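You operate a simulated robot arm through the tools that you are given. There is no shell and no other tool. Be economical: measure what you need, move in short steps, check, and stop when the job is done.

You are at the controls of a simulated robot arm. One attempt, no reset.

JOB
Take the yellow glue stick and put it on top of the dots folder with the teal card. Fetch the teal round brush and stand it on the teal dusting block. Open the card drawer, take the teal folding card from the scoring board and put it on the pink pad, then shut the drawer. Turn the tension dial to 1. Put the green lint brush on the thread rack desk away on the ironing board. Open the accessory drawer. The order is free. Set down upright: yellow glue stick, teal round brush.

Only the result counts: the job must be done as asked and must still hold three seconds after the hand-in. Knocking over, shifting, dropping, spilling or breaking anything else fails it.

ROBOT AND FRAMES
A 6-joint arm with a two-finger parallel gripper on a trunk, on a base that drives. Base frame: it is fixed to the floor where the robot stands at the start and does not move with it; the origin is under the middle of the robot, x ahead of it, y to its left, z up; the surface under the hand at the start is at about z = 0.8. Readings come in m, degrees, newtons and seconds.
With the tool pointing down near the work surface it reaches from about 0.24 to 0.66 m from the robot's upright axis, wherever it stands. Its first joint turns from -166.0 to 166.0 degrees. Places, roughly: accessory drawer [1.5, -0.4, 1]; card drawer [1.1, -0.5, 0.4]; dots folder with the teal card [0.5, 0.25, 0.75]; green lint brush (16x5x4 cm) [1.9, -0.9, 1]; ironing board [-3.7, -2.4, 0.9]; pink pad (15x15x2 cm) [0.3, -3, 0.8]; teal dusting block (12x12x2 cm) [-1.6, 0.9, 0.8]; teal folding card (10x13x4 cm) [1.1, -0.5, 0.4]; teal round brush (4x4x8 cm) [0.3, -0.1, 0.8]; tension dial [1.4, -0.4, 1.2]; yellow glue stick (3x3x8 cm) [0.5, -0.1, 0.8]. Payload 1.57 kg.
Tool frame: the origin (TCP) lies between the finger pads and is the grasp point; the fingertips stand 0.03 m ahead of it; z points along the fingers, y is the line along which they close. Largest opening 0.11 m; finger width 0.024, thickness 0.012; the body of the gripper, 0.048 by 0.112 m, starts 0.078 m behind the TCP.
Orientation is that of the tool frame in the base frame, as [roll, pitch, yaw] about the fixed x, y, z axes, in that order (R = Rz(yaw) Ry(pitch) Rx(roll)). With the fingers straight down and closing along the base's y, the tool's x points along the base's -x, its y along +y and its z along -z.

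CONTROLS
- The arm moves only by the tool nudge_tool. Its argument "moves" is a list of rows, each a list of 7 numbers: the shift along the base's x, y, z in m, then the turn, a rotation vector about the base's x, y, z in degrees, then the opening, from 0 (shut) to 1 (fully open). In form: [[tx, ty, tz, wx, wy, wz, jaw], ...]. A call has 1 to 12 rows; each row is the pose to reach, as a shift and turn from the pose commanded when the call began. Rows are played at 5 a second. More than 0.05 m and 8.6 degrees between two rows, or a gripper value outside its range, and nothing of the call is played. Where a pose cannot be reached the arm comes as near as it can. A force on the tool above 40 N (or 10 N above the force at the start of the call, whichever is more), or a blocked arm, ends the call early, and 0.2 s more pass. The fingers move at their own pace (about 0.108 m/s each) and stop on an object; they squeeze with about 23 N. The grip force told is the motor's: it shows also when the fingers shut on nothing. Time passes only in rows, and 0.2 s behind the last, so rows that repeat a pose let the fingers close. The reply holds the time, the measured pose of the TCP, the force on the tool along the base axes, the opening and the grip force, in the units named above and with some noise, with the torque about the TCP (base axes, N m) and any sound that the robot's microphone picked up.
- Cameras (640 x 400 px; columns grow to the right, rows downward): "scene" is now at [0.0447, 0.1451, 1.6395]; the picture's right is [0.11, -0.99, 0.00], its down [-0.88, -0.10, -0.47] and it looks along [0.46, 0.05, -0.88] (base axes); focal length 268 px, centre (320, 200). "wrist" rides on the gripper at [0.07, 0.016, -0.141] in the tool frame; the picture's right is [-0.23, 0.97, 0.00], its down [-0.86, -0.20, -0.48] and it looks along [-0.47, -0.11, 0.88] (tool axes); focal length 222 px, centre (320, 200). There is no depth. A picture from a camera that has moved, and an enlarged one, comes with that camera's place and axes in the base frame and with its lens.
- get_image(camera): a new picture of that camera. It takes no simulated time.
- move_column(by): slides the trunk up (or, below 0, down) by that many m; the arm and the scene camera ride with it, the base frame stays. It gives what a move gives, with no picture.
- drive_base(legs): drives the robot by 1 to 6 legs, each [ahead, left, turn to the left] in m, m and degrees, along the robot's own axes; the way and the turn of a leg run together, so that a leg with both is an arc; at most 1.5 m and 180 degrees a leg. The arm and the cameras ride along, it lands a little off, and it stops where it bumps. It gives what a move gives.
- head_to(pan, tilt): turns the head with the scene camera to pan (to the left, within 120 degrees either way) and tilt (down, from -29 to 69), counted from straight ahead of the robot. It gives what a move gives.
- enlarge(camera, box): a new picture of the part [left, top, right, bottom] of that camera's present view, enlarged. It takes no simulated time.
- sign_off(): hands the job in; it is judged then, once.

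Go step by step. Nothing tells you exact positions but the pictures and the camera data: compare them with the known pose of the tool, close in by small moves and look again before you grip or let go. The budget is 186 turns and 148 pictures, counting those below and the enlarged ones. Unless the task says otherwise, let go and move clear before handing in.

The tools are called after "Request:" as name(argument=value, ...) on one line, values as JSON. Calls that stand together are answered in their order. nudge_tool: Moves the arm, as the interface text tells. Its arguments: {"type":"object","properties":{"moves":{"type":"array"}},"required":["moves"]} The other tools are called the same way: move_column (by) slides the trunk up or down; drive_base (legs) drives the base; head_to (pan, tilt) turns the head that bears the scene camera; get_image (camera) takes a picture; enlarge (camera, box) takes an enlarged picture of a part of a camera's view; sign_off () hands the job in.

At the start:

```text
time: 0.0
position: [0.5038, 0.1548, 1.0888]
ee_rot: [-180.0, 0.1, -179.9]
ft_force: [0.0, -0.4, 0.3]
moment: [0.03, -0.01, 0.01]
opening: 0.1099
gripper_force: 0.0
trunk travel left (down, up): [-0.25, 0.34]
robot x, y, heading: [-0.0016, -0.0021, 0.1]
head pan, tilt: [6.3, 62.1]
```

scene: 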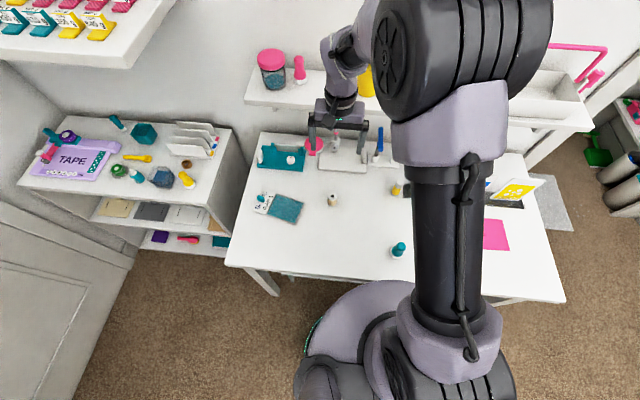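
wrist: 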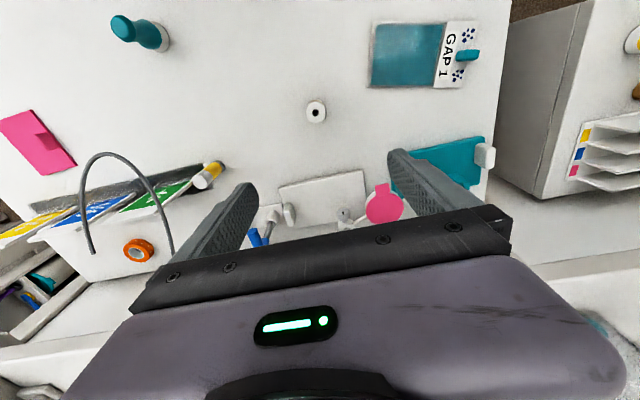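

I can see the desk with the folder (GAP 1 card, teal), the teal brush at the desk's near edge and probably the glue stick near the little file rack. I'll take closer views first.

Request:
enlarge(camera="wrist", box=[100, 130, 300, 260])

Request:
enlarge(camera="wrist", box=[340, 0, 520, 112])

Request:
enlarge(camera="scene", box=[240, 120, 420, 270])

```text
3.08 times, centred on (200, 195) of wrist
camera zoom: at [0.4344, 0.1701, 1.2319], right [0.23, 0.97, 0.0], down [0.86, -0.2, 0.48], along [0.47, -0.11, -0.88], focal length 684 px, centre (689, 215)
```

zoom: 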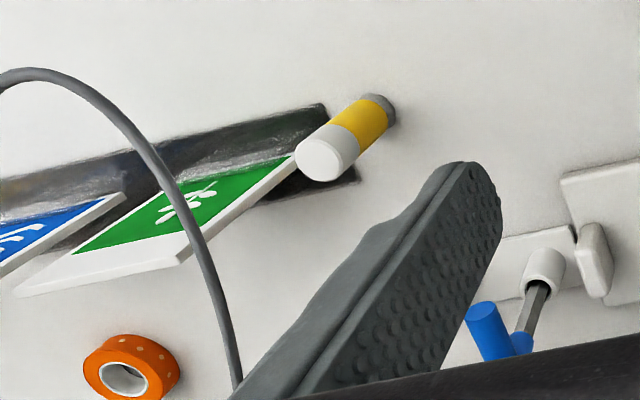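

```text
3.56 times, centred on (430, 56) of wrist
camera zoom: at [0.4344, 0.1701, 1.2319], right [0.23, 0.97, 0.0], down [0.86, -0.2, 0.48], along [0.47, -0.11, -0.88], focal length 790 px, centre (-71, 712)
```

zoom: 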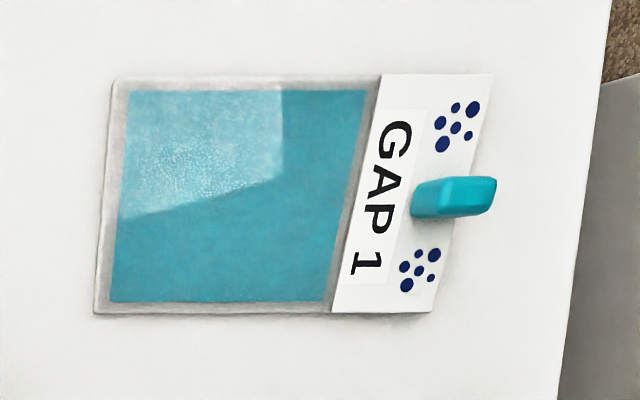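

```text
2.67 times, centred on (330, 195) of scene
camera zoom: at [0.0447, 0.1451, 1.6395], right [0.11, -0.99, 0.0], down [-0.88, -0.1, -0.47], along [0.46, 0.05, -0.88], focal length 714 px, centre (293, 213)
```

zoom: 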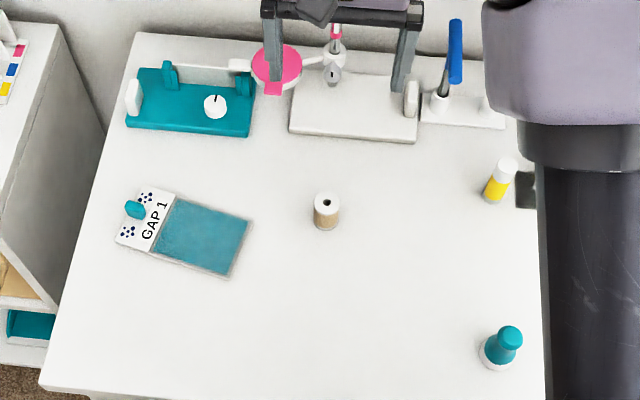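

The glue stick stands near (0.55, -0.08), the table at about z 0.77. I'll rotate the gripper so it closes along x (away from the file rack) and hover above the stick.

Request:
nudge_tool(moves=[[0.004, -0.021, 0, 0, 0, -8.2, 1], [0.008, -0.042, 0, 0, 0, -16.4, 1], [0.012, -0.063, -0.01, 0, 0, -24.6, 1], [0.016, -0.084, -0.02, 0, 0, -32.7, 1], [0.02, -0.105, -0.03, 0, 0, -40.9, 1], [0.024, -0.126, -0.04, 0, 0, -49.1, 1], [0.028, -0.147, -0.05, 0, 0, -57.3, 1], [0.032, -0.168, -0.06, 0, 0, -65.5, 1], [0.036, -0.19, -0.07, 0, 0, -73.6, 1], [0.04, -0.21, -0.08, 0, 0, -81.8, 1], [0.043, -0.23, -0.09, 0, 0, -90, 1], [0.043, -0.23, -0.09, 0, 0, -90, 1]])

Request:
get_image(camera="wrist")

Request:
get_image(camera="scene")

```text
time: 2.6
position: [0.549, -0.0776, 0.9985]
ee_rot: [180.0, 0.0, 89.9]
ft_force: [-0.3, 0.8, 0.2]
moment: [0.0, -0.03, 0.0]
opening: 0.1101
gripper_force: 0.0
trunk travel left (down, up): [-0.25, 0.34]
robot x, y, heading: [-0.0006, -0.0001, -0.1]
head pan, tilt: [6.3, 62.1]
```

```text
142 pictures are left
camera wrist: at [0.5637, -0.0078, 1.1421], right [0.97, -0.23, 0.0], down [-0.2, -0.85, 0.48], along [-0.11, -0.47, -0.88], focal length 222 px, centre (320, 200)
```

wrist: 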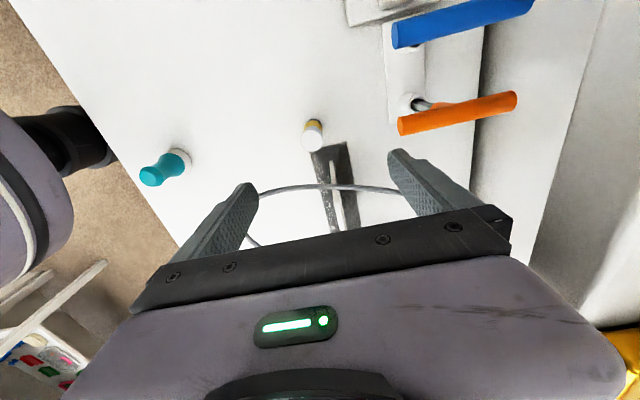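

```text
141 pictures are left
camera scene: at [0.0445, 0.1454, 1.6395], right [0.11, -0.99, 0.0], down [-0.88, -0.1, -0.47], along [0.46, 0.05, -0.88], focal length 268 px, centre (320, 200)
```

scene: 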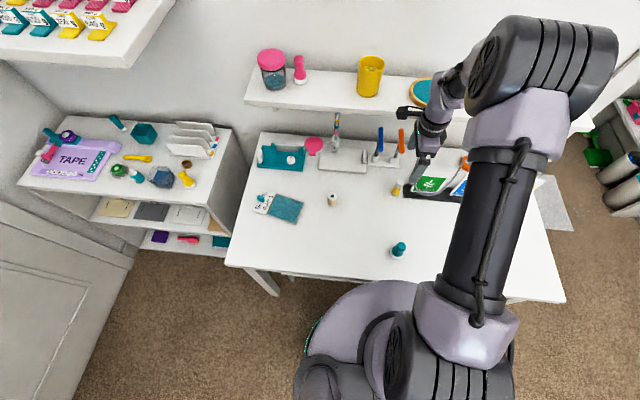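

Before descending I want to know where the thin wire arch is relative to the gripper.

Request:
enlarge(camera="scene", box=[370, 120, 500, 220])

Request:
enlarge(camera="wrist", box=[220, 90, 440, 260])

```text
4.00 times, centred on (435, 170) of scene
camera zoom: at [0.0445, 0.1454, 1.6395], right [0.11, -0.99, 0.0], down [-0.88, -0.1, -0.47], along [0.46, 0.05, -0.88], focal length 1070 px, centre (-140, 320)
```

zoom: 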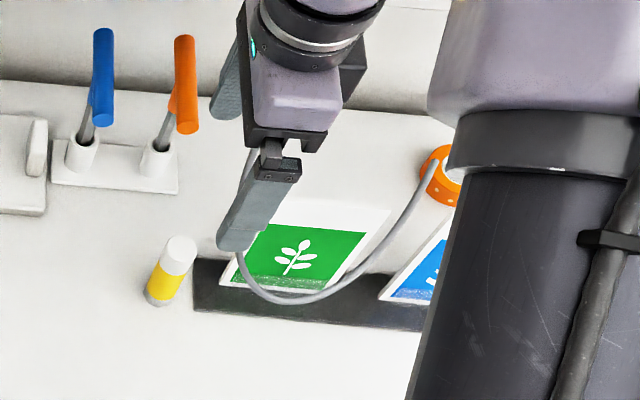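

```text
2.35 times, centred on (330, 175) of wrist
camera zoom: at [0.5637, -0.0078, 1.1421], right [0.97, -0.23, 0.0], down [-0.2, -0.85, 0.48], along [-0.11, -0.47, -0.88], focal length 523 px, centre (296, 259)
```

zoom: 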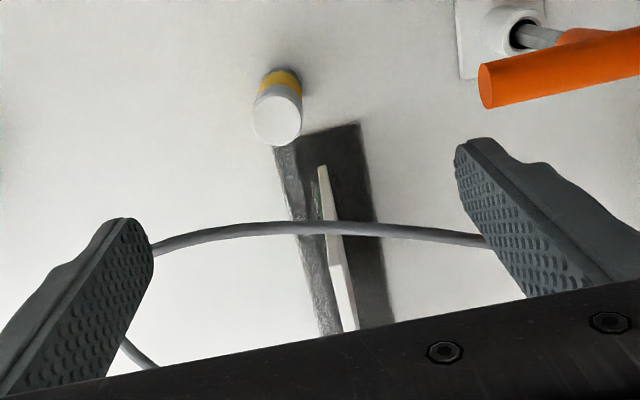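

The wire's position is ambiguous, so I'll shift aside toward +y and view it from both cameras.

Request:
nudge_tool(moves=[[-0.02, 0.045, 0.02, 0, 0, 0, 1], [-0.04, 0.09, 0.03, 0, 0, 0, 1], [-0.06, 0.135, 0.03, 0, 0, 0, 1], [-0.08, 0.18, 0.03, 0, 0, 0, 1], [-0.08, 0.18, 0.03, 0, 0, 0, 1]])

Request:
enlarge(camera="scene", box=[370, 100, 530, 220])

Request:
get_image(camera="wrist")

```text
refused: row 1 steps farther than a row can; nothing moved
```

```text
3.33 times, centred on (450, 160) of scene
camera zoom: at [0.0445, 0.1454, 1.6395], right [0.11, -0.99, 0.0], down [-0.88, -0.1, -0.47], along [0.46, 0.05, -0.88], focal length 892 px, centre (-113, 333)
```

zoom: 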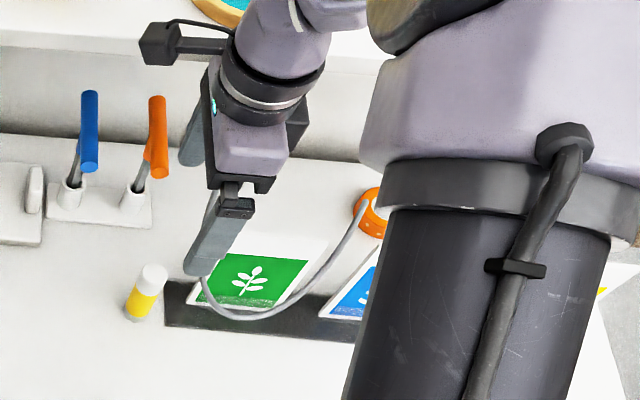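

```text
137 pictures are left
camera wrist: at [0.5637, -0.0078, 1.1421], right [0.97, -0.23, 0.0], down [-0.2, -0.85, 0.48], along [-0.11, -0.47, -0.88], focal length 222 px, centre (320, 200)
```

wrist: 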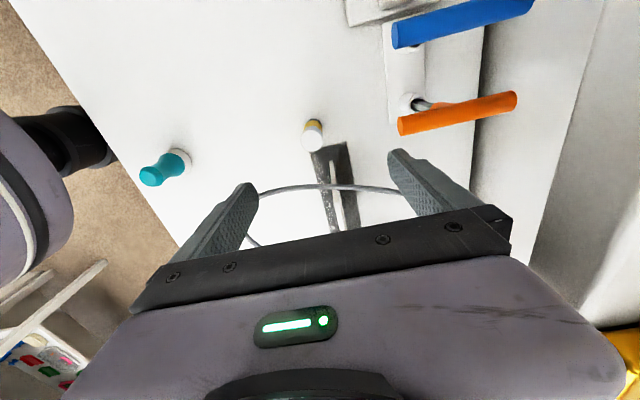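

The shift was refused (step slightly too long), so I'll repeat it in smaller steps.

Request:
nudge_tool(moves=[[-0.015, 0.04, 0.01, 0, 0, 0, 1], [-0.03, 0.08, 0.02, 0, 0, 0, 1], [-0.045, 0.12, 0.03, 0, 0, 0, 1], [-0.06, 0.16, 0.03, 0, 0, 0, 1], [-0.075, 0.2, 0.03, 0, 0, 0, 1], [-0.075, 0.2, 0.03, 0, 0, 0, 1]])

Request:
enlarge(camera="scene", box=[370, 100, 530, 220])

Request:
get_image(camera="wrist")

```text
time: 4.0
position: [0.4735, 0.1239, 1.0295]
ee_rot: [180.0, 0.0, 90.0]
ft_force: [0.6, 0.2, 0.4]
moment: [0.03, 0.04, 0.02]
opening: 0.1099
gripper_force: 0.0
trunk travel left (down, up): [-0.25, 0.34]
robot x, y, heading: [0.0007, 0.0016, 0.0]
head pan, tilt: [6.3, 62.1]
```

```text
3.33 times, centred on (450, 160) of scene
camera zoom: at [0.0449, 0.1446, 1.6396], right [0.11, -0.99, 0.0], down [-0.88, -0.1, -0.47], along [0.46, 0.05, -0.88], focal length 892 px, centre (-113, 333)
```

zoom: 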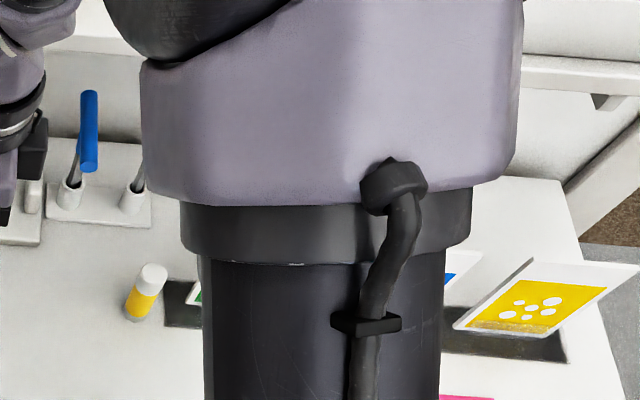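

```text
135 pictures are left
camera wrist: at [0.4897, 0.1931, 1.1728], right [0.97, -0.23, 0.0], down [-0.2, -0.86, 0.48], along [-0.11, -0.47, -0.88], focal length 222 px, centre (320, 200)
```

wrist: 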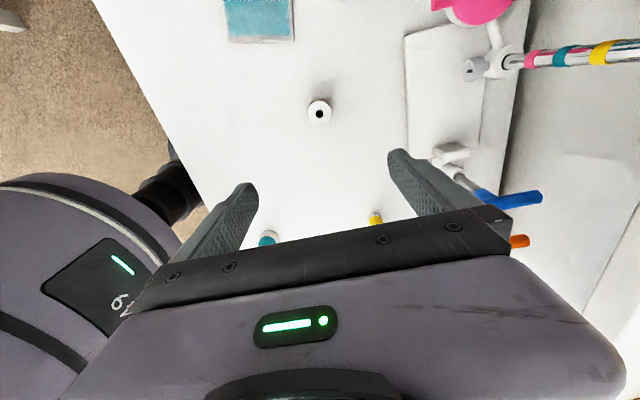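

The wire appears to be a loop at z≈0.9, y<-0.115, so an x-closing grasp at y≈-0.068 clears it. Moving back above the stick, lower.

Request:
nudge_tool(moves=[[0.013, -0.038, 0, 0, 0, 0, 1], [0.027, -0.077, 0, 0, 0, 0, 1], [0.041, -0.115, -0.01, 0, 0, 0, 1], [0.054, -0.153, -0.02, 0, 0, 0, 1], [0.068, -0.191, -0.03, 0, 0, 0, 1], [0.068, -0.191, -0.07, 0, 0, 0, 1], [0.068, -0.191, -0.1, 0, 0, 0, 1], [0.068, -0.191, -0.1, 0, 0, 0, 1]])

Request:
get_image(camera="wrist")

Request:
enlarge(camera="scene", box=[370, 100, 530, 220])

```text
time: 5.8
position: [0.5413, -0.0671, 0.9275]
ee_rot: [-180.0, 0.0, 90.0]
ft_force: [0.2, -0.2, 0.6]
moment: [0.0, 0.01, -0.02]
opening: 0.1099
gripper_force: 0.1
trunk travel left (down, up): [-0.25, 0.34]
robot x, y, heading: [0.0018, -0.0018, -0.1]
head pan, tilt: [6.3, 62.1]
```

```text
134 pictures are left
camera wrist: at [0.5567, 0.0018, 1.0712], right [0.97, -0.23, 0.0], down [-0.2, -0.86, 0.48], along [-0.11, -0.47, -0.88], focal length 222 px, centre (320, 200)
```

wrist: 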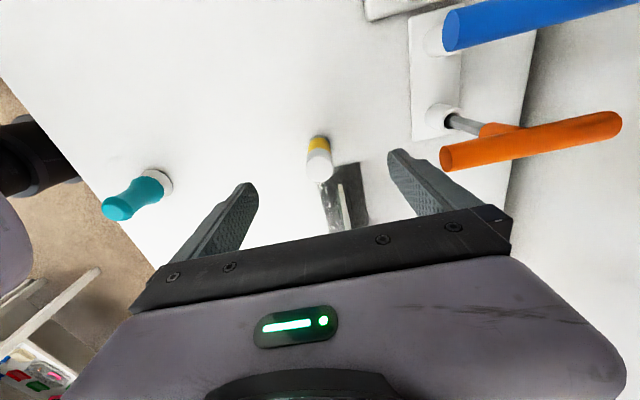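

```text
3.33 times, centred on (450, 160) of scene
camera zoom: at [0.0445, 0.1452, 1.6395], right [0.11, -0.99, 0.0], down [-0.88, -0.1, -0.47], along [0.46, 0.05, -0.88], focal length 892 px, centre (-113, 333)
```

zoom: 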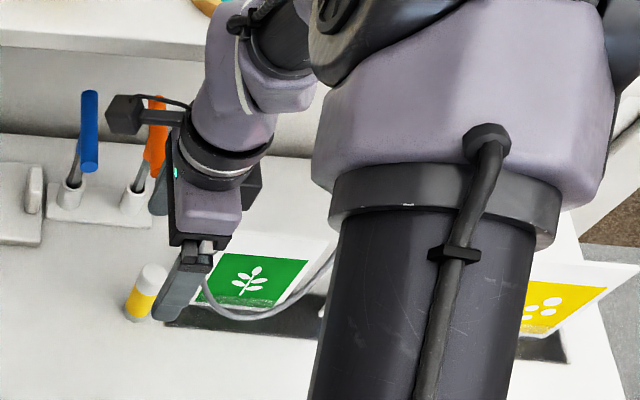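

Stick is centred between the fingers in x; descending to grasp height and checking before closing.

Request:
nudge_tool(moves=[[-0.001, -0.004, -0.035, 0, 0, 0, 1], [-0.001, -0.004, -0.07, 0, 0, 0, 1], [-0.001, -0.004, -0.1, 0, 0, 0, 1], [-0.001, -0.004, -0.1, 0, 0, 0, 1]])

Request:
get_image(camera="wrist")

Request:
enlarge(camera="scene", box=[370, 120, 470, 220])

```text
time: 6.8
position: [0.5371, -0.0714, 0.8306]
ee_rot: [179.7, 0.0, 89.9]
ft_force: [0.5, -0.9, 35.0]
moment: [0.04, 2.11, -0.09]
opening: 0.1097
gripper_force: 0.0
trunk travel left (down, up): [-0.25, 0.34]
robot x, y, heading: [-0.0019, 0.0025, -0.2]
head pan, tilt: [6.3, 62.1]
```

```text
132 pictures are left
camera wrist: at [0.5526, -0.002, 0.9733], right [0.97, -0.23, 0.0], down [-0.2, -0.85, 0.48], along [-0.11, -0.47, -0.88], focal length 222 px, centre (320, 200)
```

wrist: 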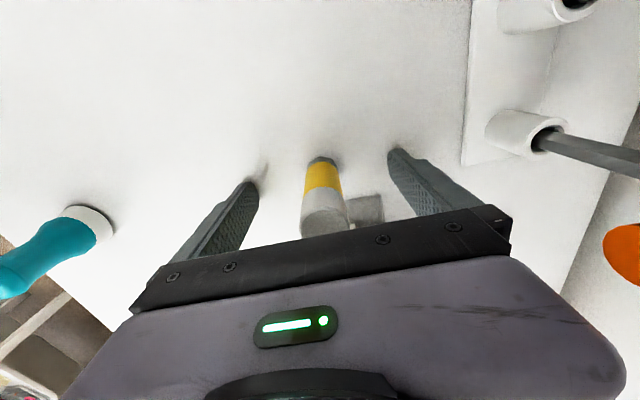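

```text
4.00 times, centred on (420, 170) of scene
camera zoom: at [0.0417, 0.1455, 1.64], right [0.11, -0.99, 0.0], down [-0.88, -0.1, -0.47], along [0.47, 0.05, -0.88], focal length 1070 px, centre (-80, 320)
```

zoom: 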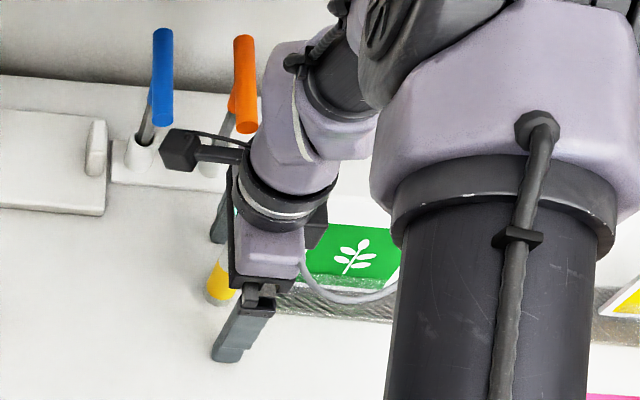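

The left fingertip touched the table: its surface is z≈0.80, and the stick is at about (0.539, -0.063). I'll rise, correct y, and close.

Request:
nudge_tool(moves=[[0, 0.0, 0.015, 0, 0, 0, 1], [0.0, 0.007, 0.023, 0, 0, 0, 1], [0.0, 0.007, 0.023, 0, 0, 0, 1]])

Request:
get_image(camera="wrist")

```text
time: 7.6
position: [0.5392, -0.0643, 0.8529]
ee_rot: [180.0, -0.1, 90.0]
ft_force: [-0.3, -0.2, -0.1]
moment: [0.02, 0.02, 0.0]
opening: 0.1102
gripper_force: 0.1
trunk travel left (down, up): [-0.25, 0.34]
robot x, y, heading: [0.0006, 0.0006, -0.2]
head pan, tilt: [6.3, 62.1]
```

```text
130 pictures are left
camera wrist: at [0.5544, 0.0052, 0.995], right [0.97, -0.23, 0.0], down [-0.2, -0.86, 0.48], along [-0.11, -0.47, -0.88], focal length 222 px, centre (320, 200)
```

wrist: 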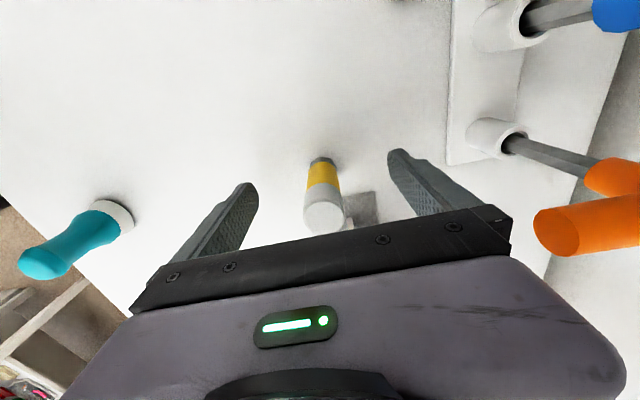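

Stick lies between the pads; closing.

Request:
nudge_tool(moves=[[0, 0.001, -0.004, 0, 0, 0, 0.5], [0, 0.001, -0.004, 0, 0, 0, 0.0], [0, 0.001, -0.004, 0, 0, 0, 0.0], [0, 0.001, -0.004, 0, 0, 0, 0.0], [0, 0.001, -0.004, 0, 0, 0, 0.0]])

```text
time: 8.8
position: [0.5393, -0.0639, 0.8491]
ee_rot: [-179.9, 0.0, 89.9]
ft_force: [0.0, -0.1, 0.4]
moment: [0.02, -0.01, 0.02]
opening: 0.0247
gripper_force: 23.1
trunk travel left (down, up): [-0.25, 0.34]
robot x, y, heading: [0.0018, 0.0003, 0.0]
head pan, tilt: [6.3, 62.1]
heard: snap
```

Gripped (2.5 cm). Lift, and carry above the folder's teal area at about (0.434, 0.308).

Request:
nudge_tool(moves=[[0, 0.001, 0.04, 0, 0, 0, 0], [0, 0.004, 0.085, 0, 0, 0, 0], [-0.005, 0.04, 0.11, 0, 0, 0, 0], [-0.017, 0.08, 0.12, 0, 0, 0, 0], [-0.03, 0.123, 0.12, 0, 0, 0, 0], [-0.042, 0.166, 0.12, 0, 0, 0, 0], [-0.054, 0.21, 0.12, 0, 0, 0, 0], [-0.066, 0.252, 0.12, 0, 0, 0, 0], [-0.08, 0.295, 0.12, 0, 0, 0, 0], [-0.092, 0.337, 0.12, 0, 0, 0, 0], [-0.105, 0.372, 0.11, 0, 0, 0, 0], [-0.105, 0.372, 0.08, 0, 0, 0, 0]])

Request:
get_image(camera="wrist")

Request:
get_image(camera="scene")

```text
time: 11.4
position: [0.4344, 0.309, 0.9279]
ee_rot: [179.9, 0.1, 89.9]
ft_force: [0.4, 0.1, -0.4]
moment: [0.01, -0.02, -0.02]
opening: 0.0253
gripper_force: 23.2
trunk travel left (down, up): [-0.25, 0.34]
robot x, y, heading: [-0.0003, -0.0019, -0.3]
head pan, tilt: [6.3, 62.1]
```

```text
129 pictures are left
camera wrist: at [0.4512, 0.3802, 1.0707], right [0.97, -0.23, 0.0], down [-0.2, -0.86, 0.48], along [-0.11, -0.47, -0.88], focal length 222 px, centre (320, 200)
```

wrist: 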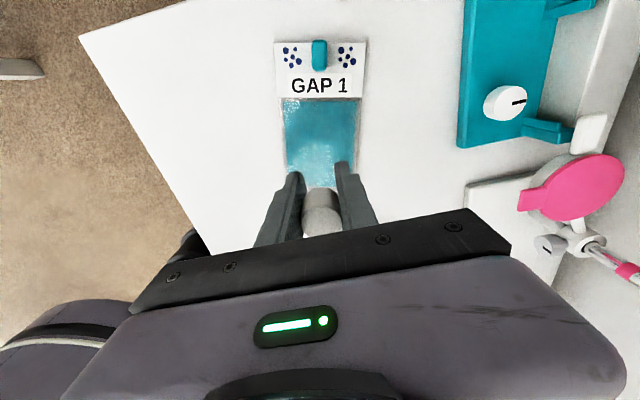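

```text
128 pictures are left
camera scene: at [0.0454, 0.1452, 1.6395], right [0.11, -0.99, 0.0], down [-0.88, -0.1, -0.47], along [0.46, 0.05, -0.88], focal length 268 px, centre (320, 200)
```

scene: 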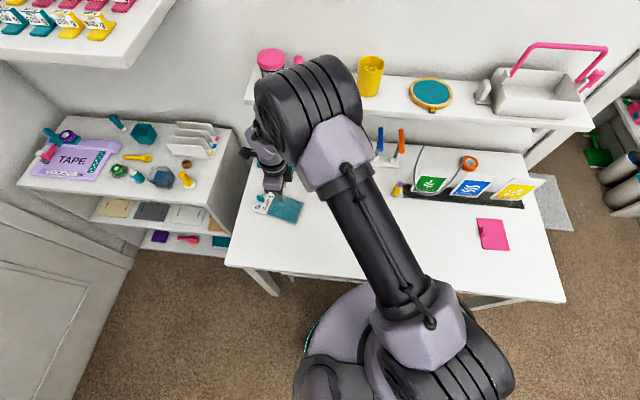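

The scene still shows something yellow at the original spot; I may have pulled off only the cap. Looking closer.

Request:
enlarge(camera="scene", box=[370, 140, 550, 220])

Request:
enlarge(camera="wrist", box=[240, 20, 400, 240])

Request:
enlarge(camera="scene", box=[220, 110, 340, 230])

```text
3.56 times, centred on (460, 180) of scene
camera zoom: at [0.0454, 0.1452, 1.6395], right [0.11, -0.99, 0.0], down [-0.88, -0.1, -0.47], along [0.46, 0.05, -0.88], focal length 951 px, centre (-178, 271)
```

zoom: 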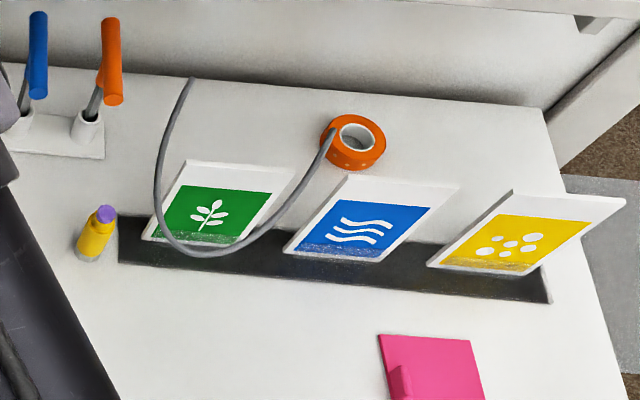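

```text
1.82 times, centred on (320, 130) of wrist
camera zoom: at [0.4512, 0.3802, 1.0707], right [0.97, -0.23, 0.0], down [-0.2, -0.86, 0.48], along [-0.11, -0.47, -0.88], focal length 404 px, centre (320, 327)
```

zoom: 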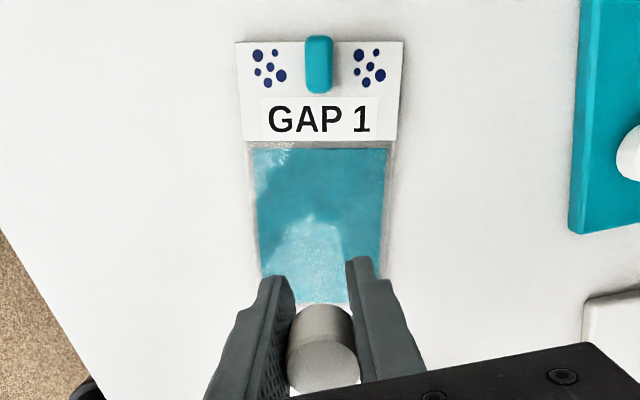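

```text
3.33 times, centred on (280, 170) of scene
camera zoom: at [0.0454, 0.1452, 1.6395], right [0.11, -0.99, 0.0], down [-0.88, -0.1, -0.47], along [0.46, 0.05, -0.88], focal length 892 px, centre (453, 300)
```

zoom: 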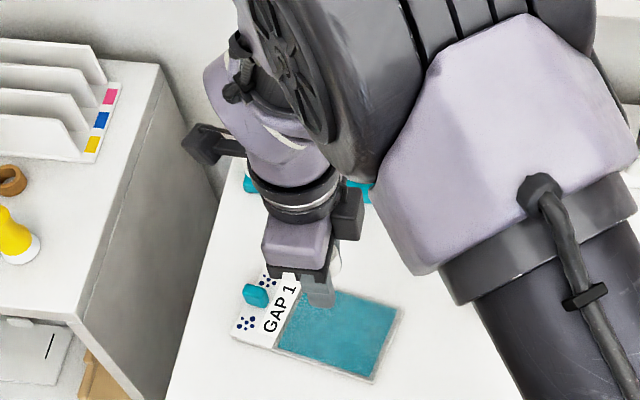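

I pulled the cap off; the yellow body still stands at its place. I'll return by exactly the same path to re-seat the cap, then regrip the body below the cap with a tilted gripper.

Request:
nudge_tool(moves=[[0, 0, 0.03, 0, 0, 0, 0], [0.013, -0.035, 0.05, 0, 0, 0, 0], [0.025, -0.077, 0.05, 0, 0, 0, 0], [0.037, -0.12, 0.05, 0, 0, 0, 0], [0.05, -0.163, 0.05, 0, 0, 0, 0], [0.063, -0.206, 0.05, 0, 0, 0, 0], [0.075, -0.249, 0.05, 0, 0, 0, 0], [0.088, -0.292, 0.05, 0, 0, 0, 0], [0.1, -0.334, 0.05, 0, 0, 0, 0], [0.105, -0.3715, 0.03, 0, 0, 0, 0], [0.105, -0.3715, -0.01, 0, 0, 0, 0], [0.105, -0.3715, -0.03, 0, 0, 0, 0]])

Request:
enlarge(camera="scene", box=[360, 120, 480, 220])

Request:
enlarge(camera="wrist", box=[240, 100, 400, 260])

```text
time: 14.0
position: [0.5387, -0.0607, 0.8967]
ee_rot: [179.9, -0.1, 90.0]
ft_force: [0.1, 0.2, -0.1]
moment: [-0.04, -0.03, -0.01]
opening: 0.0252
gripper_force: 23.1
trunk travel left (down, up): [-0.25, 0.34]
robot x, y, heading: [0.0, -0.0021, -0.1]
head pan, tilt: [6.3, 62.1]
```

```text
4.00 times, centred on (420, 170) of scene
camera zoom: at [0.0448, 0.145, 1.6395], right [0.11, -0.99, 0.0], down [-0.88, -0.1, -0.47], along [0.46, 0.05, -0.88], focal length 1070 px, centre (-80, 320)
```

zoom: 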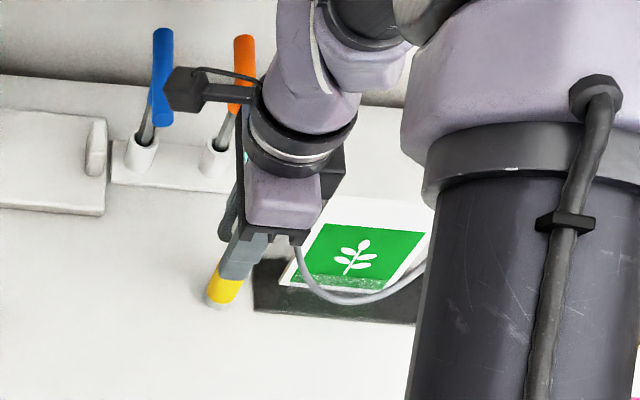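

```text
2.50 times, centred on (320, 180) of wrist
camera zoom: at [0.5546, 0.0079, 1.0398], right [0.97, -0.23, 0.0], down [-0.2, -0.86, 0.48], along [-0.11, -0.47, -0.88], focal length 555 px, centre (320, 250)
```

zoom: 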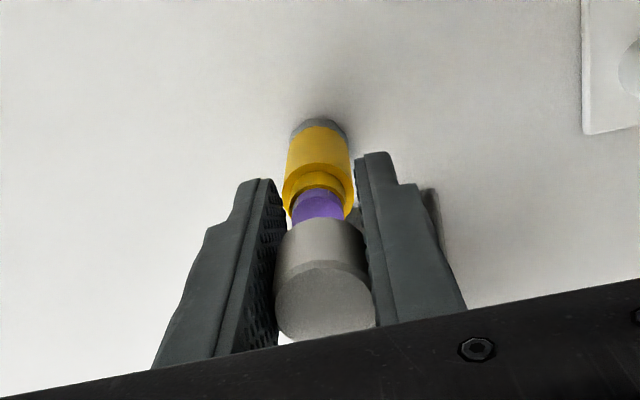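

Cap is right above the stub. I'll take a couple of readings to average out noise.

Request:
nudge_tool(moves=[[0, 0, 0, 0, 0, 0, 0]])

Request:
nudge_tool(moves=[[0, 0, 0, 0, 0, 0, 0]])

Request:
nudge_tool(moves=[[0, 0, 0, 0, 0, 0, 0]])

```text
time: 14.4
position: [0.5379, -0.0614, 0.8979]
ee_rot: [-180.0, 0.0, 90.0]
ft_force: [0.4, 0.6, -0.9]
moment: [0.0, 0.03, -0.02]
opening: 0.0251
gripper_force: 23.3
trunk travel left (down, up): [-0.25, 0.34]
robot x, y, heading: [0.0013, -0.0027, -0.2]
head pan, tilt: [6.3, 62.1]
```

```text
time: 14.8
position: [0.5385, -0.0604, 0.8959]
ee_rot: [179.8, 0.1, 90.1]
ft_force: [-0.2, -0.6, 0.2]
moment: [-0.01, 0.01, 0.02]
opening: 0.0253
gripper_force: 23.0
trunk travel left (down, up): [-0.25, 0.34]
robot x, y, heading: [0.0016, 0.005, 0.0]
head pan, tilt: [6.3, 62.1]
```

```text
time: 15.2
position: [0.5398, -0.0614, 0.8961]
ee_rot: [180.0, 0.0, 89.9]
ft_force: [0.1, -0.1, 0.0]
moment: [-0.02, -0.01, -0.03]
opening: 0.0251
gripper_force: 22.9
trunk travel left (down, up): [-0.25, 0.34]
robot x, y, heading: [0.0016, 0.0001, 0.2]
head pan, tilt: [6.3, 62.1]
```

Mean position is about 2.5 mm off in y from the grip pose; correcting and lowering gradually.

Request:
nudge_tool(moves=[[0.0004, -0.0027, 0, 0, 0, 0, 0], [0.0004, -0.0027, -0.01, 0, 0, 0, 0], [0.0004, -0.0027, -0.02, 0, 0, 0, 0], [0.0004, -0.0027, -0.025, 0, 0, 0, 0], [0.0004, -0.0027, -0.03, 0, 0, 0, 0]])

Request:
enlarge(camera="wrist", box=[240, 100, 400, 260])

```text
time: 16.0
position: [0.5417, -0.0663, 0.8845]
ee_rot: [179.5, 0.0, 89.9]
ft_force: [-7.8, 1.6, 31.4]
moment: [-0.03, 0.63, -0.08]
opening: 0.0259
gripper_force: 23.4
trunk travel left (down, up): [-0.25, 0.34]
robot x, y, heading: [-0.0003, 0.0029, 0.3]
head pan, tilt: [6.3, 62.1]
stopped in row 4: the force on the tool passed its limit at 52 N (the readings are from after the stop); the commanded pose is now the measured one
```

```text
2.50 times, centred on (320, 180) of wrist
camera zoom: at [0.5561, 0.0045, 1.0285], right [0.97, -0.23, 0.01], down [-0.21, -0.85, 0.48], along [-0.1, -0.47, -0.88], focal length 555 px, centre (320, 250)
```

zoom: 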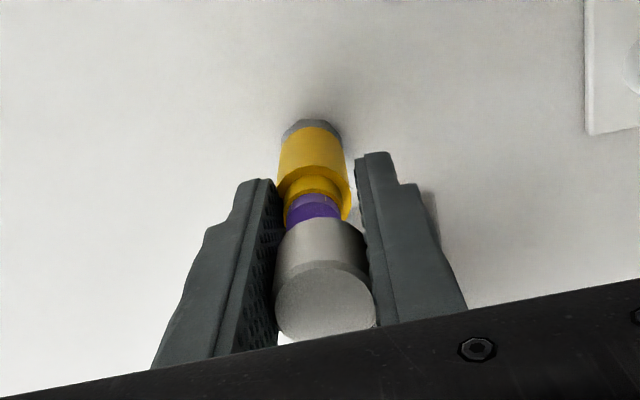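

The left fingertip seems to land on the body's shoulder (body slightly toward -x). I'll rise a bit and measure the alignment with pictures.

Request:
nudge_tool(moves=[[-0.002, 0.0015, 0.012, 0.3, 0, 0, 0], [-0.0035, 0.0025, 0.012, 0.5, 0, 0, 0], [-0.0035, 0.0025, 0.012, 0.5, 0, 0, 0]])

Request:
enlarge(camera="wrist", box=[270, 130, 370, 240])

Request:
enlarge(camera="scene", box=[380, 160, 430, 210])

Request:
nudge_tool(moves=[[0, 0, 0, 0, 0, 0, 0]])

```text
time: 16.8
position: [0.5375, -0.0632, 0.8949]
ee_rot: [179.6, -0.5, 89.9]
ft_force: [-0.1, -0.3, -0.2]
moment: [-0.02, -0.03, 0.03]
opening: 0.0253
gripper_force: 23.4
trunk travel left (down, up): [-0.25, 0.34]
robot x, y, heading: [0.0007, 0.0009, -0.2]
head pan, tilt: [6.3, 62.1]
```

```text
3.64 times, centred on (320, 185) of wrist
camera zoom: at [0.5533, 0.0055, 1.0381], right [0.97, -0.23, 0.0], down [-0.2, -0.86, 0.47], along [-0.1, -0.46, -0.88], focal length 808 px, centre (320, 254)
```

zoom: 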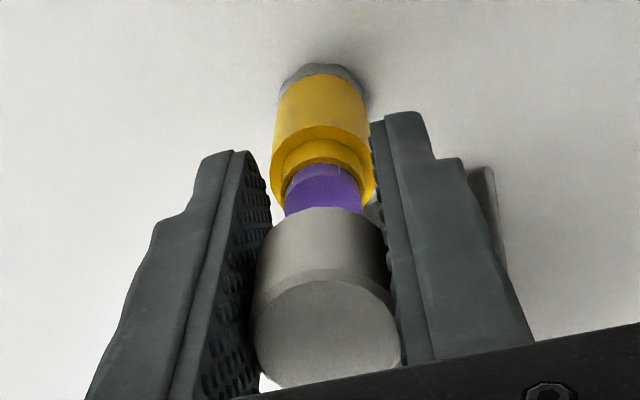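

```text
8.00 times, centred on (405, 185) of scene
camera zoom: at [0.0444, 0.1452, 1.6395], right [0.11, -0.99, 0.0], down [-0.88, -0.1, -0.47], along [0.47, 0.05, -0.88], focal length 2140 px, centre (-360, 320)
```

zoom: 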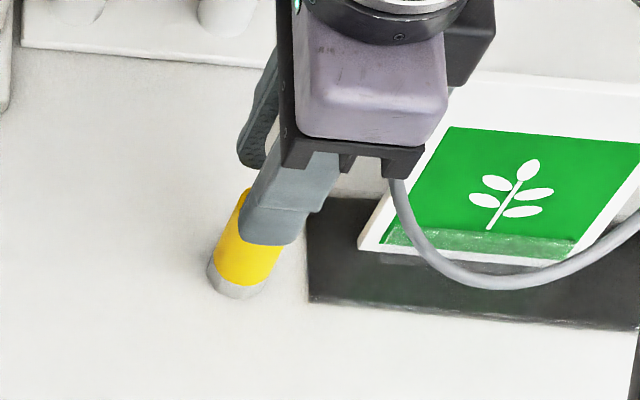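

```text
time: 17.2
position: [0.5384, -0.0624, 0.8945]
ee_rot: [179.8, -0.5, 89.8]
ft_force: [0.5, -0.4, -1.6]
moment: [0.0, 0.0, 0.02]
opening: 0.0254
gripper_force: 23.3
trunk travel left (down, up): [-0.25, 0.34]
robot x, y, heading: [-0.0006, -0.0031, -0.1]
head pan, tilt: [6.3, 62.1]
```

Cap vs body: x aligned, body about 3 mm further in -y, and the tool has a slight tilt. Correcting both and lowering slowly.

Request:
nudge_tool(moves=[[0, -0.003, 0, -0.5, 0.2, 0, 0], [0, -0.003, -0.006, -0.5, 0.2, 0, 0], [0, -0.003, -0.01, -0.5, 0.2, 0, 0], [0, -0.003, -0.013, -0.5, 0.2, 0, 0]])

Request:
enlarge(camera="wrist", box=[270, 130, 370, 240])

```text
time: 18.2
position: [0.5385, -0.0642, 0.8854]
ee_rot: [179.6, 0.1, 89.9]
ft_force: [-4.9, 0.6, 36.5]
moment: [-0.08, 0.73, -0.01]
opening: 0.0255
gripper_force: 23.0
trunk travel left (down, up): [-0.25, 0.34]
robot x, y, heading: [-0.0009, -0.0003, 0.1]
head pan, tilt: [6.3, 62.1]
```

```text
3.64 times, centred on (320, 185) of wrist
camera zoom: at [0.5531, 0.0046, 1.028], right [0.97, -0.23, 0.01], down [-0.2, -0.85, 0.48], along [-0.1, -0.47, -0.88], focal length 808 px, centre (320, 254)
```

zoom: 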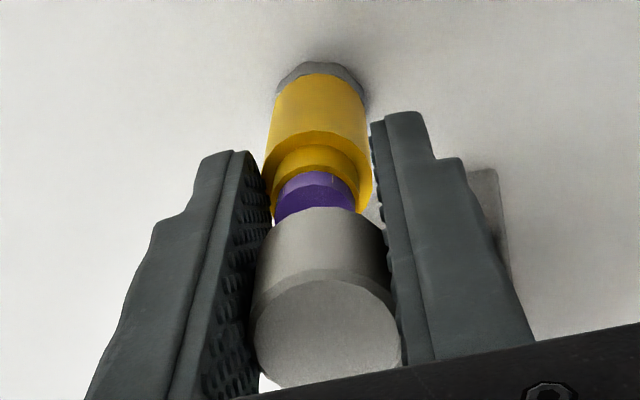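

The left fingertip still rests on the shoulder; I'll hop 1 mm toward -x and retry.

Request:
nudge_tool(moves=[[0, 0, 0.008, 0, 0.2, 0, 0], [-0.0015, 0, 0.008, 0, 0.3, 0, 0], [-0.0015, 0, 0.004, 0, 0.3, 0, 0], [-0.0015, 0, 0.0, 0, 0.3, 0, 0]])

Request:
enlarge(camera="wrist", box=[270, 130, 370, 240])

```text
time: 19.2
position: [0.5372, -0.0645, 0.8847]
ee_rot: [179.8, 0.1, 90.0]
ft_force: [6.0, -1.4, 33.1]
moment: [-0.13, -0.61, -0.01]
opening: 0.0253
gripper_force: 22.9
trunk travel left (down, up): [-0.25, 0.34]
robot x, y, heading: [0.0019, 0.0003, 0.2]
head pan, tilt: [6.3, 62.1]
```

```text
3.64 times, centred on (320, 185) of wrist
camera zoom: at [0.5533, 0.0048, 1.0278], right [0.97, -0.23, 0.0], down [-0.2, -0.85, 0.48], along [-0.11, -0.47, -0.88], focal length 808 px, centre (320, 254)
```

zoom: 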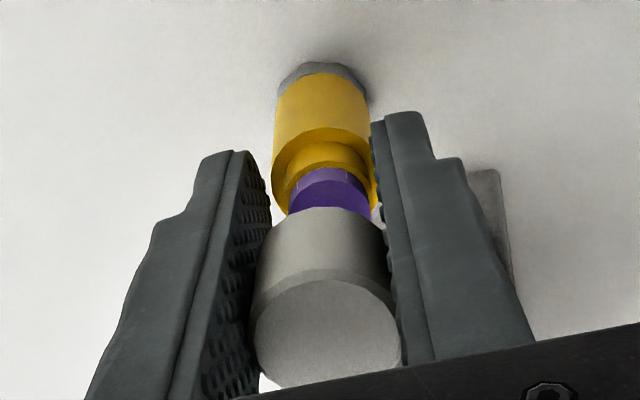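

Now the right finger touches, so the middle is about 0.7 mm back.

Request:
nudge_tool(moves=[[0, 0, 0.008, 0, 0.2, 0, 0], [0.0007, 0, 0.008, 0, 0.2, 0, 0], [0.0007, 0, 0.004, 0, 0.2, 0, 0], [0.0007, 0, 0.0, 0, 0.2, 0, 0], [0.0007, 0, -0.003, 0, 0.2, 0, 0]])

Request:
enlarge(camera="wrist", box=[270, 130, 370, 240])

```text
time: 20.4
position: [0.5371, -0.0649, 0.8854]
ee_rot: [179.9, 0.2, 89.9]
ft_force: [-7.3, 0.8, 34.9]
moment: [-0.01, 0.72, 0.01]
opening: 0.0256
gripper_force: 22.7
trunk travel left (down, up): [-0.25, 0.34]
robot x, y, heading: [-0.002, 0.0024, 0.2]
head pan, tilt: [6.3, 62.1]
stopped in row 5: the force on the tool passed its limit at 52 N (the readings are from after the stop); the commanded pose is now the measured one
```

```text
3.64 times, centred on (320, 185) of wrist
camera zoom: at [0.554, 0.004, 1.0281], right [0.97, -0.23, 0.0], down [-0.2, -0.85, 0.48], along [-0.11, -0.47, -0.88], focal length 808 px, centre (320, 254)
```

zoom: 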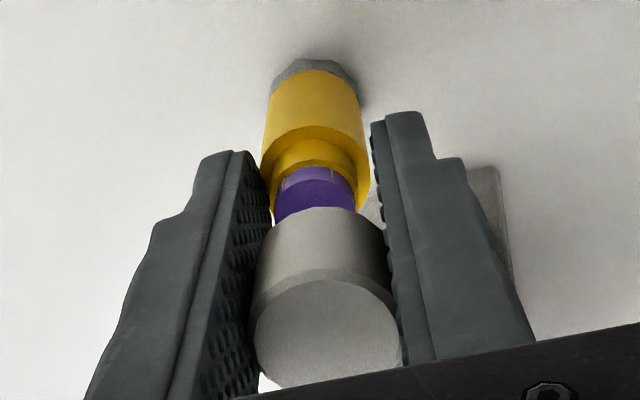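

Using the image as gauge: the body centre should sit at column ≈320.5; it's at 314, so shift −1.4 mm and touch gently.

Request:
nudge_tool(moves=[[0, 0, 0.006, 0, 0.1, 0, 0], [-0.0014, 0, 0.006, 0, 0.1, 0, 0], [-0.0014, 0, 0.006, 0, 0.1, 0, 0]])

Request:
enlarge(camera="wrist", box=[270, 130, 370, 240])

```text
time: 21.2
position: [0.538, -0.0656, 0.8875]
ee_rot: [-179.8, 0.1, 89.9]
ft_force: [-0.6, 1.2, 1.3]
moment: [0.02, -0.03, -0.02]
opening: 0.0251
gripper_force: 23.0
trunk travel left (down, up): [-0.25, 0.34]
robot x, y, heading: [-0.0012, 0.001, -0.0]
head pan, tilt: [6.3, 62.1]
```

```text
3.64 times, centred on (320, 185) of wrist
camera zoom: at [0.5547, 0.0038, 1.0302], right [0.97, -0.23, -0.01], down [-0.2, -0.85, 0.48], along [-0.11, -0.47, -0.88], focal length 808 px, centre (320, 254)
```

zoom: 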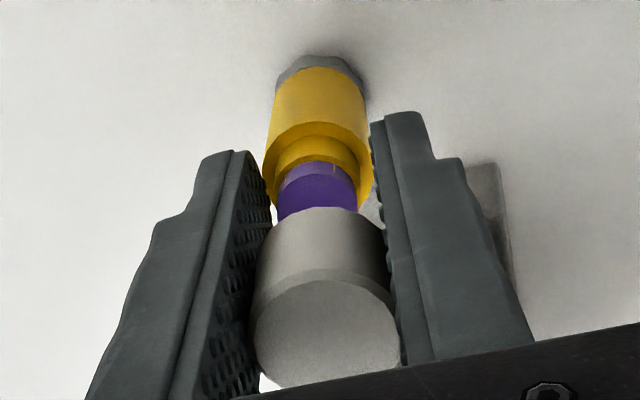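

Request:
nudge_tool(moves=[[-0.0008, 0, 0.001, 0, -0.1, 0, 0], [-0.0008, 0, 0.001, 0, -0.1, 0, 0], [-0.0008, 0, -0.003, 0, -0.1, 0, 0], [-0.0008, 0, -0.004, 0, -0.1, 0, 0]])

Request:
enlarge(camera="wrist", box=[270, 130, 370, 240])

```text
time: 22.2
position: [0.5366, -0.0647, 0.8846]
ee_rot: [-179.9, 0.0, 89.9]
ft_force: [0.3, -0.2, 0.3]
moment: [-0.02, 0.0, -0.04]
opening: 0.0251
gripper_force: 23.1
trunk travel left (down, up): [-0.25, 0.34]
robot x, y, heading: [0.0002, 0.0012, -0.2]
head pan, tilt: [6.3, 62.1]
```

```text
3.64 times, centred on (320, 185) of wrist
camera zoom: at [0.5533, 0.0043, 1.0271], right [0.97, -0.23, 0.0], down [-0.2, -0.85, 0.48], along [-0.11, -0.47, -0.88], focal length 808 px, centre (320, 254)
```

zoom: 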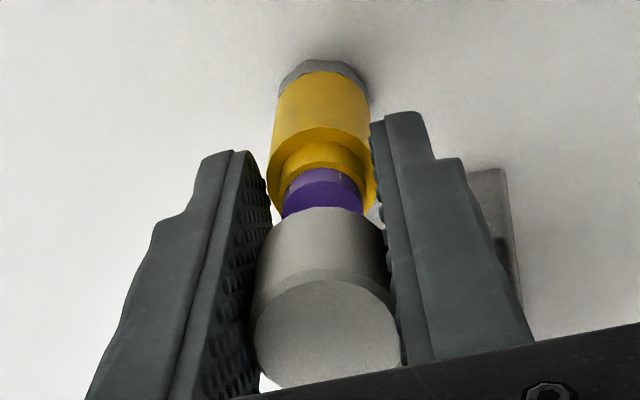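

No contact now at the former contact height — lowering on.

Request:
nudge_tool(moves=[[0, 0, -0.003, 0, 0, 0, 0], [0, 0, -0.006, 0, 0, 0, 0], [0, 0, -0.009, 0, 0, 0, 0], [0, 0, -0.011, 0, 0, 0, 0]])

Request:
enlarge(camera="wrist", box=[270, 130, 370, 240])

```text
time: 23.2
position: [0.5369, -0.0642, 0.8726]
ee_rot: [-179.8, 0.1, 90.0]
ft_force: [0.3, 1.0, 0.0]
moment: [0.03, 0.01, 0.0]
opening: 0.0253
gripper_force: 22.3
trunk travel left (down, up): [-0.25, 0.34]
robot x, y, heading: [-0.001, 0.0009, -0.1]
head pan, tilt: [6.3, 62.1]
```

```text
3.64 times, centred on (320, 185) of wrist
camera zoom: at [0.5537, 0.0041, 1.016], right [0.97, -0.23, 0.0], down [-0.2, -0.85, 0.48], along [-0.11, -0.47, -0.88], focal length 808 px, centre (320, 254)
```

zoom: 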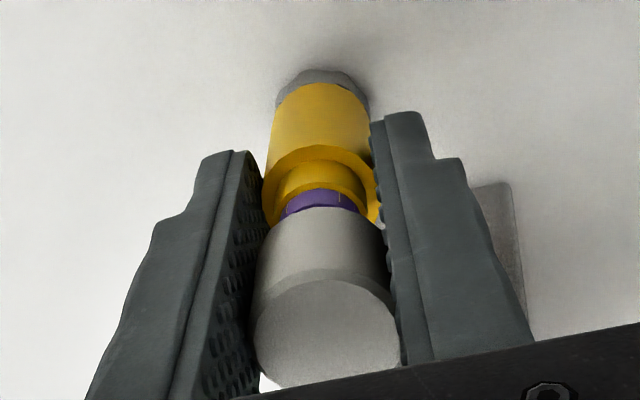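

Fingers straddle the body. y looks aligned within a millimetre; continuing down.

Request:
nudge_tool(moves=[[0, -0.0007, -0.003, 0, 0, 0, 0], [0, -0.0007, -0.006, 0, 0, 0, 0], [0, -0.0007, -0.009, 0, 0, 0, 0], [0, -0.0007, -0.012, 0, 0, 0, 0]])

Request:
enlarge(camera="wrist", box=[270, 130, 370, 240])

```text
time: 24.2
position: [0.5382, -0.0648, 0.861]
ee_rot: [-179.9, 0.2, 89.9]
ft_force: [-0.4, 0.4, 0.3]
moment: [0.0, 0.0, -0.02]
opening: 0.0249
gripper_force: 23.0
trunk travel left (down, up): [-0.25, 0.34]
robot x, y, heading: [-0.0026, -0.0012, -0.0]
head pan, tilt: [6.3, 62.1]
```

```text
3.64 times, centred on (320, 185) of wrist
camera zoom: at [0.5542, 0.0037, 1.004], right [0.97, -0.23, 0.0], down [-0.2, -0.85, 0.48], along [-0.11, -0.47, -0.88], focal length 808 px, centre (320, 254)
```

zoom: 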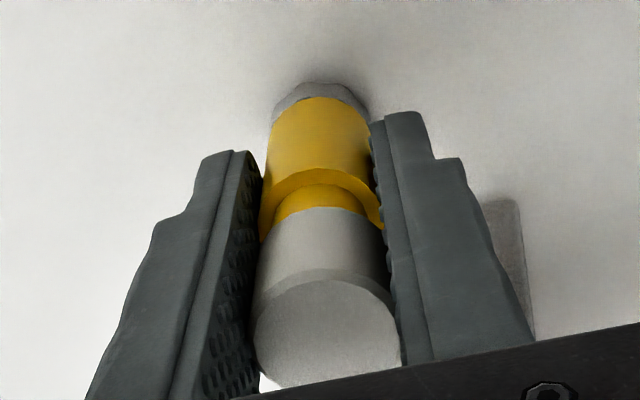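

The cap slides over the stub without force. Continuing to seat it.

Request:
nudge_tool(moves=[[0, 0, -0.004, 0, 0, 0, 0], [0, 0, -0.008, 0, 0, 0, 0], [0, 0, -0.011, 0, 0, 0, 0], [0, 0, -0.013, 0, 0, 0, 0], [0, 0, -0.015, 0, 0, 0, 0]])

Request:
enlarge(camera="wrist", box=[270, 130, 370, 240])

```text
time: 25.4
position: [0.5366, -0.0662, 0.8462]
ee_rot: [-179.8, 0.1, 89.9]
ft_force: [1.3, -0.2, 8.9]
moment: [0.05, -0.03, -0.01]
opening: 0.0259
gripper_force: 23.2
trunk travel left (down, up): [-0.25, 0.34]
robot x, y, heading: [0.0, 0.0013, 0.4]
head pan, tilt: [6.3, 62.1]
```

```text
3.64 times, centred on (320, 185) of wrist
camera zoom: at [0.5528, 0.0027, 0.9888], right [0.97, -0.23, 0.0], down [-0.2, -0.85, 0.48], along [-0.11, -0.47, -0.88], focal length 808 px, centre (320, 254)
```

zoom: 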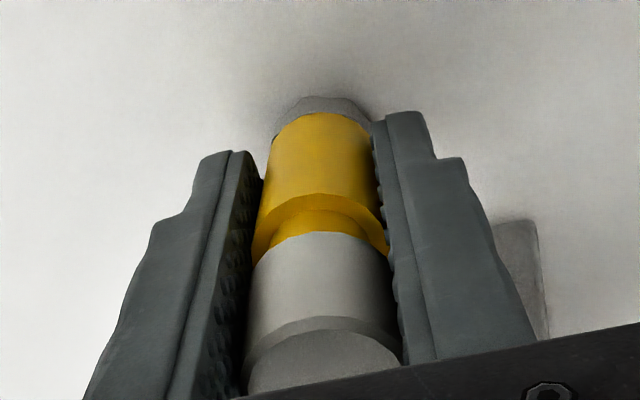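

The cap caught on the neck and slid up in the grip (still ~6 mm gap). I'll open, rise, close the fingers and press the cap down from above.

Request:
nudge_tool(moves=[[0, 0, 0, 0, 0, 0, 0.3], [0, 0, 0, 0, 0, 0, 0.6], [0, 0, 0, 0, 0, 0, 0.8], [0, 0, 0.03, 0, 0, 0, 0.8], [0, 0, 0.06, 0, 0, 0, 0.8], [0, 0, 0.1, 0, 0, 0, 0.8], [0, 0, 0.1, 0, 0, 0, 0.4], [0, 0, 0.1, 0, 0, 0, 0], [0, 0, 0.1, 0, 0, 0, 0], [0, 0, 0.1, 0, 0, 0, 0]])

Request:
enlarge(camera="wrist", box=[240, 80, 400, 240])

Request:
enlarge(camera="scene", box=[380, 160, 430, 210])

```text
time: 27.6
position: [0.5373, -0.067, 0.9457]
ee_rot: [-179.8, 0.1, 89.8]
ft_force: [0.1, 0.5, -0.2]
moment: [-0.01, 0.03, 0.0]
opening: 0.0
gripper_force: 21.3
trunk travel left (down, up): [-0.25, 0.34]
robot x, y, heading: [0.0007, 0.0006, -0.1]
head pan, tilt: [6.3, 62.1]
```

```text
2.50 times, centred on (320, 160) of wrist
camera zoom: at [0.5524, 0.0019, 1.0888], right [0.97, -0.23, 0.0], down [-0.2, -0.85, 0.48], along [-0.11, -0.47, -0.88], focal length 555 px, centre (320, 300)
```

zoom: 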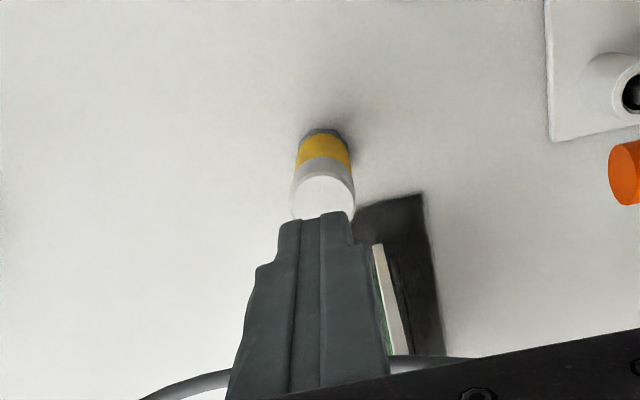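

```text
8.00 times, centred on (405, 185) of scene
camera zoom: at [0.0446, 0.1452, 1.6395], right [0.11, -0.99, 0.0], down [-0.88, -0.1, -0.47], along [0.46, 0.05, -0.88], focal length 2140 px, centre (-360, 320)
```

zoom: 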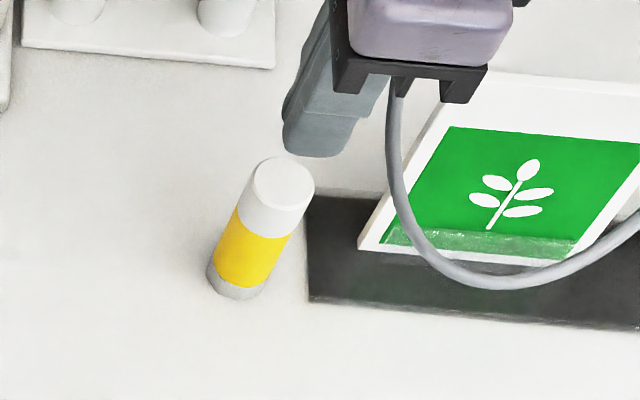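

After opening, the cap dropped fully onto the body. I'll press gently from above to snap it.

Request:
nudge_tool(moves=[[0, 0, -0.02, 0, 0, 0, 0], [0, 0, -0.026, 0, 0, 0, 0], [0, 0, -0.03, 0, 0, 0, 0], [0, 0, -0.034, 0, 0, 0, 0], [0, 0, -0.037, 0, 0, 0, 0], [0, 0, -0.04, 0, 0, 0, 0]])

```text
time: 29.0
position: [0.537, -0.0662, 0.9093]
ee_rot: [179.8, 0.1, 89.9]
ft_force: [1.2, 1.1, 37.6]
moment: [-0.02, 0.02, -0.01]
opening: 0.0
gripper_force: 21.1
trunk travel left (down, up): [-0.25, 0.34]
robot x, y, heading: [-0.0034, -0.0065, 0.1]
head pan, tilt: [6.3, 62.1]
heard: snap
```

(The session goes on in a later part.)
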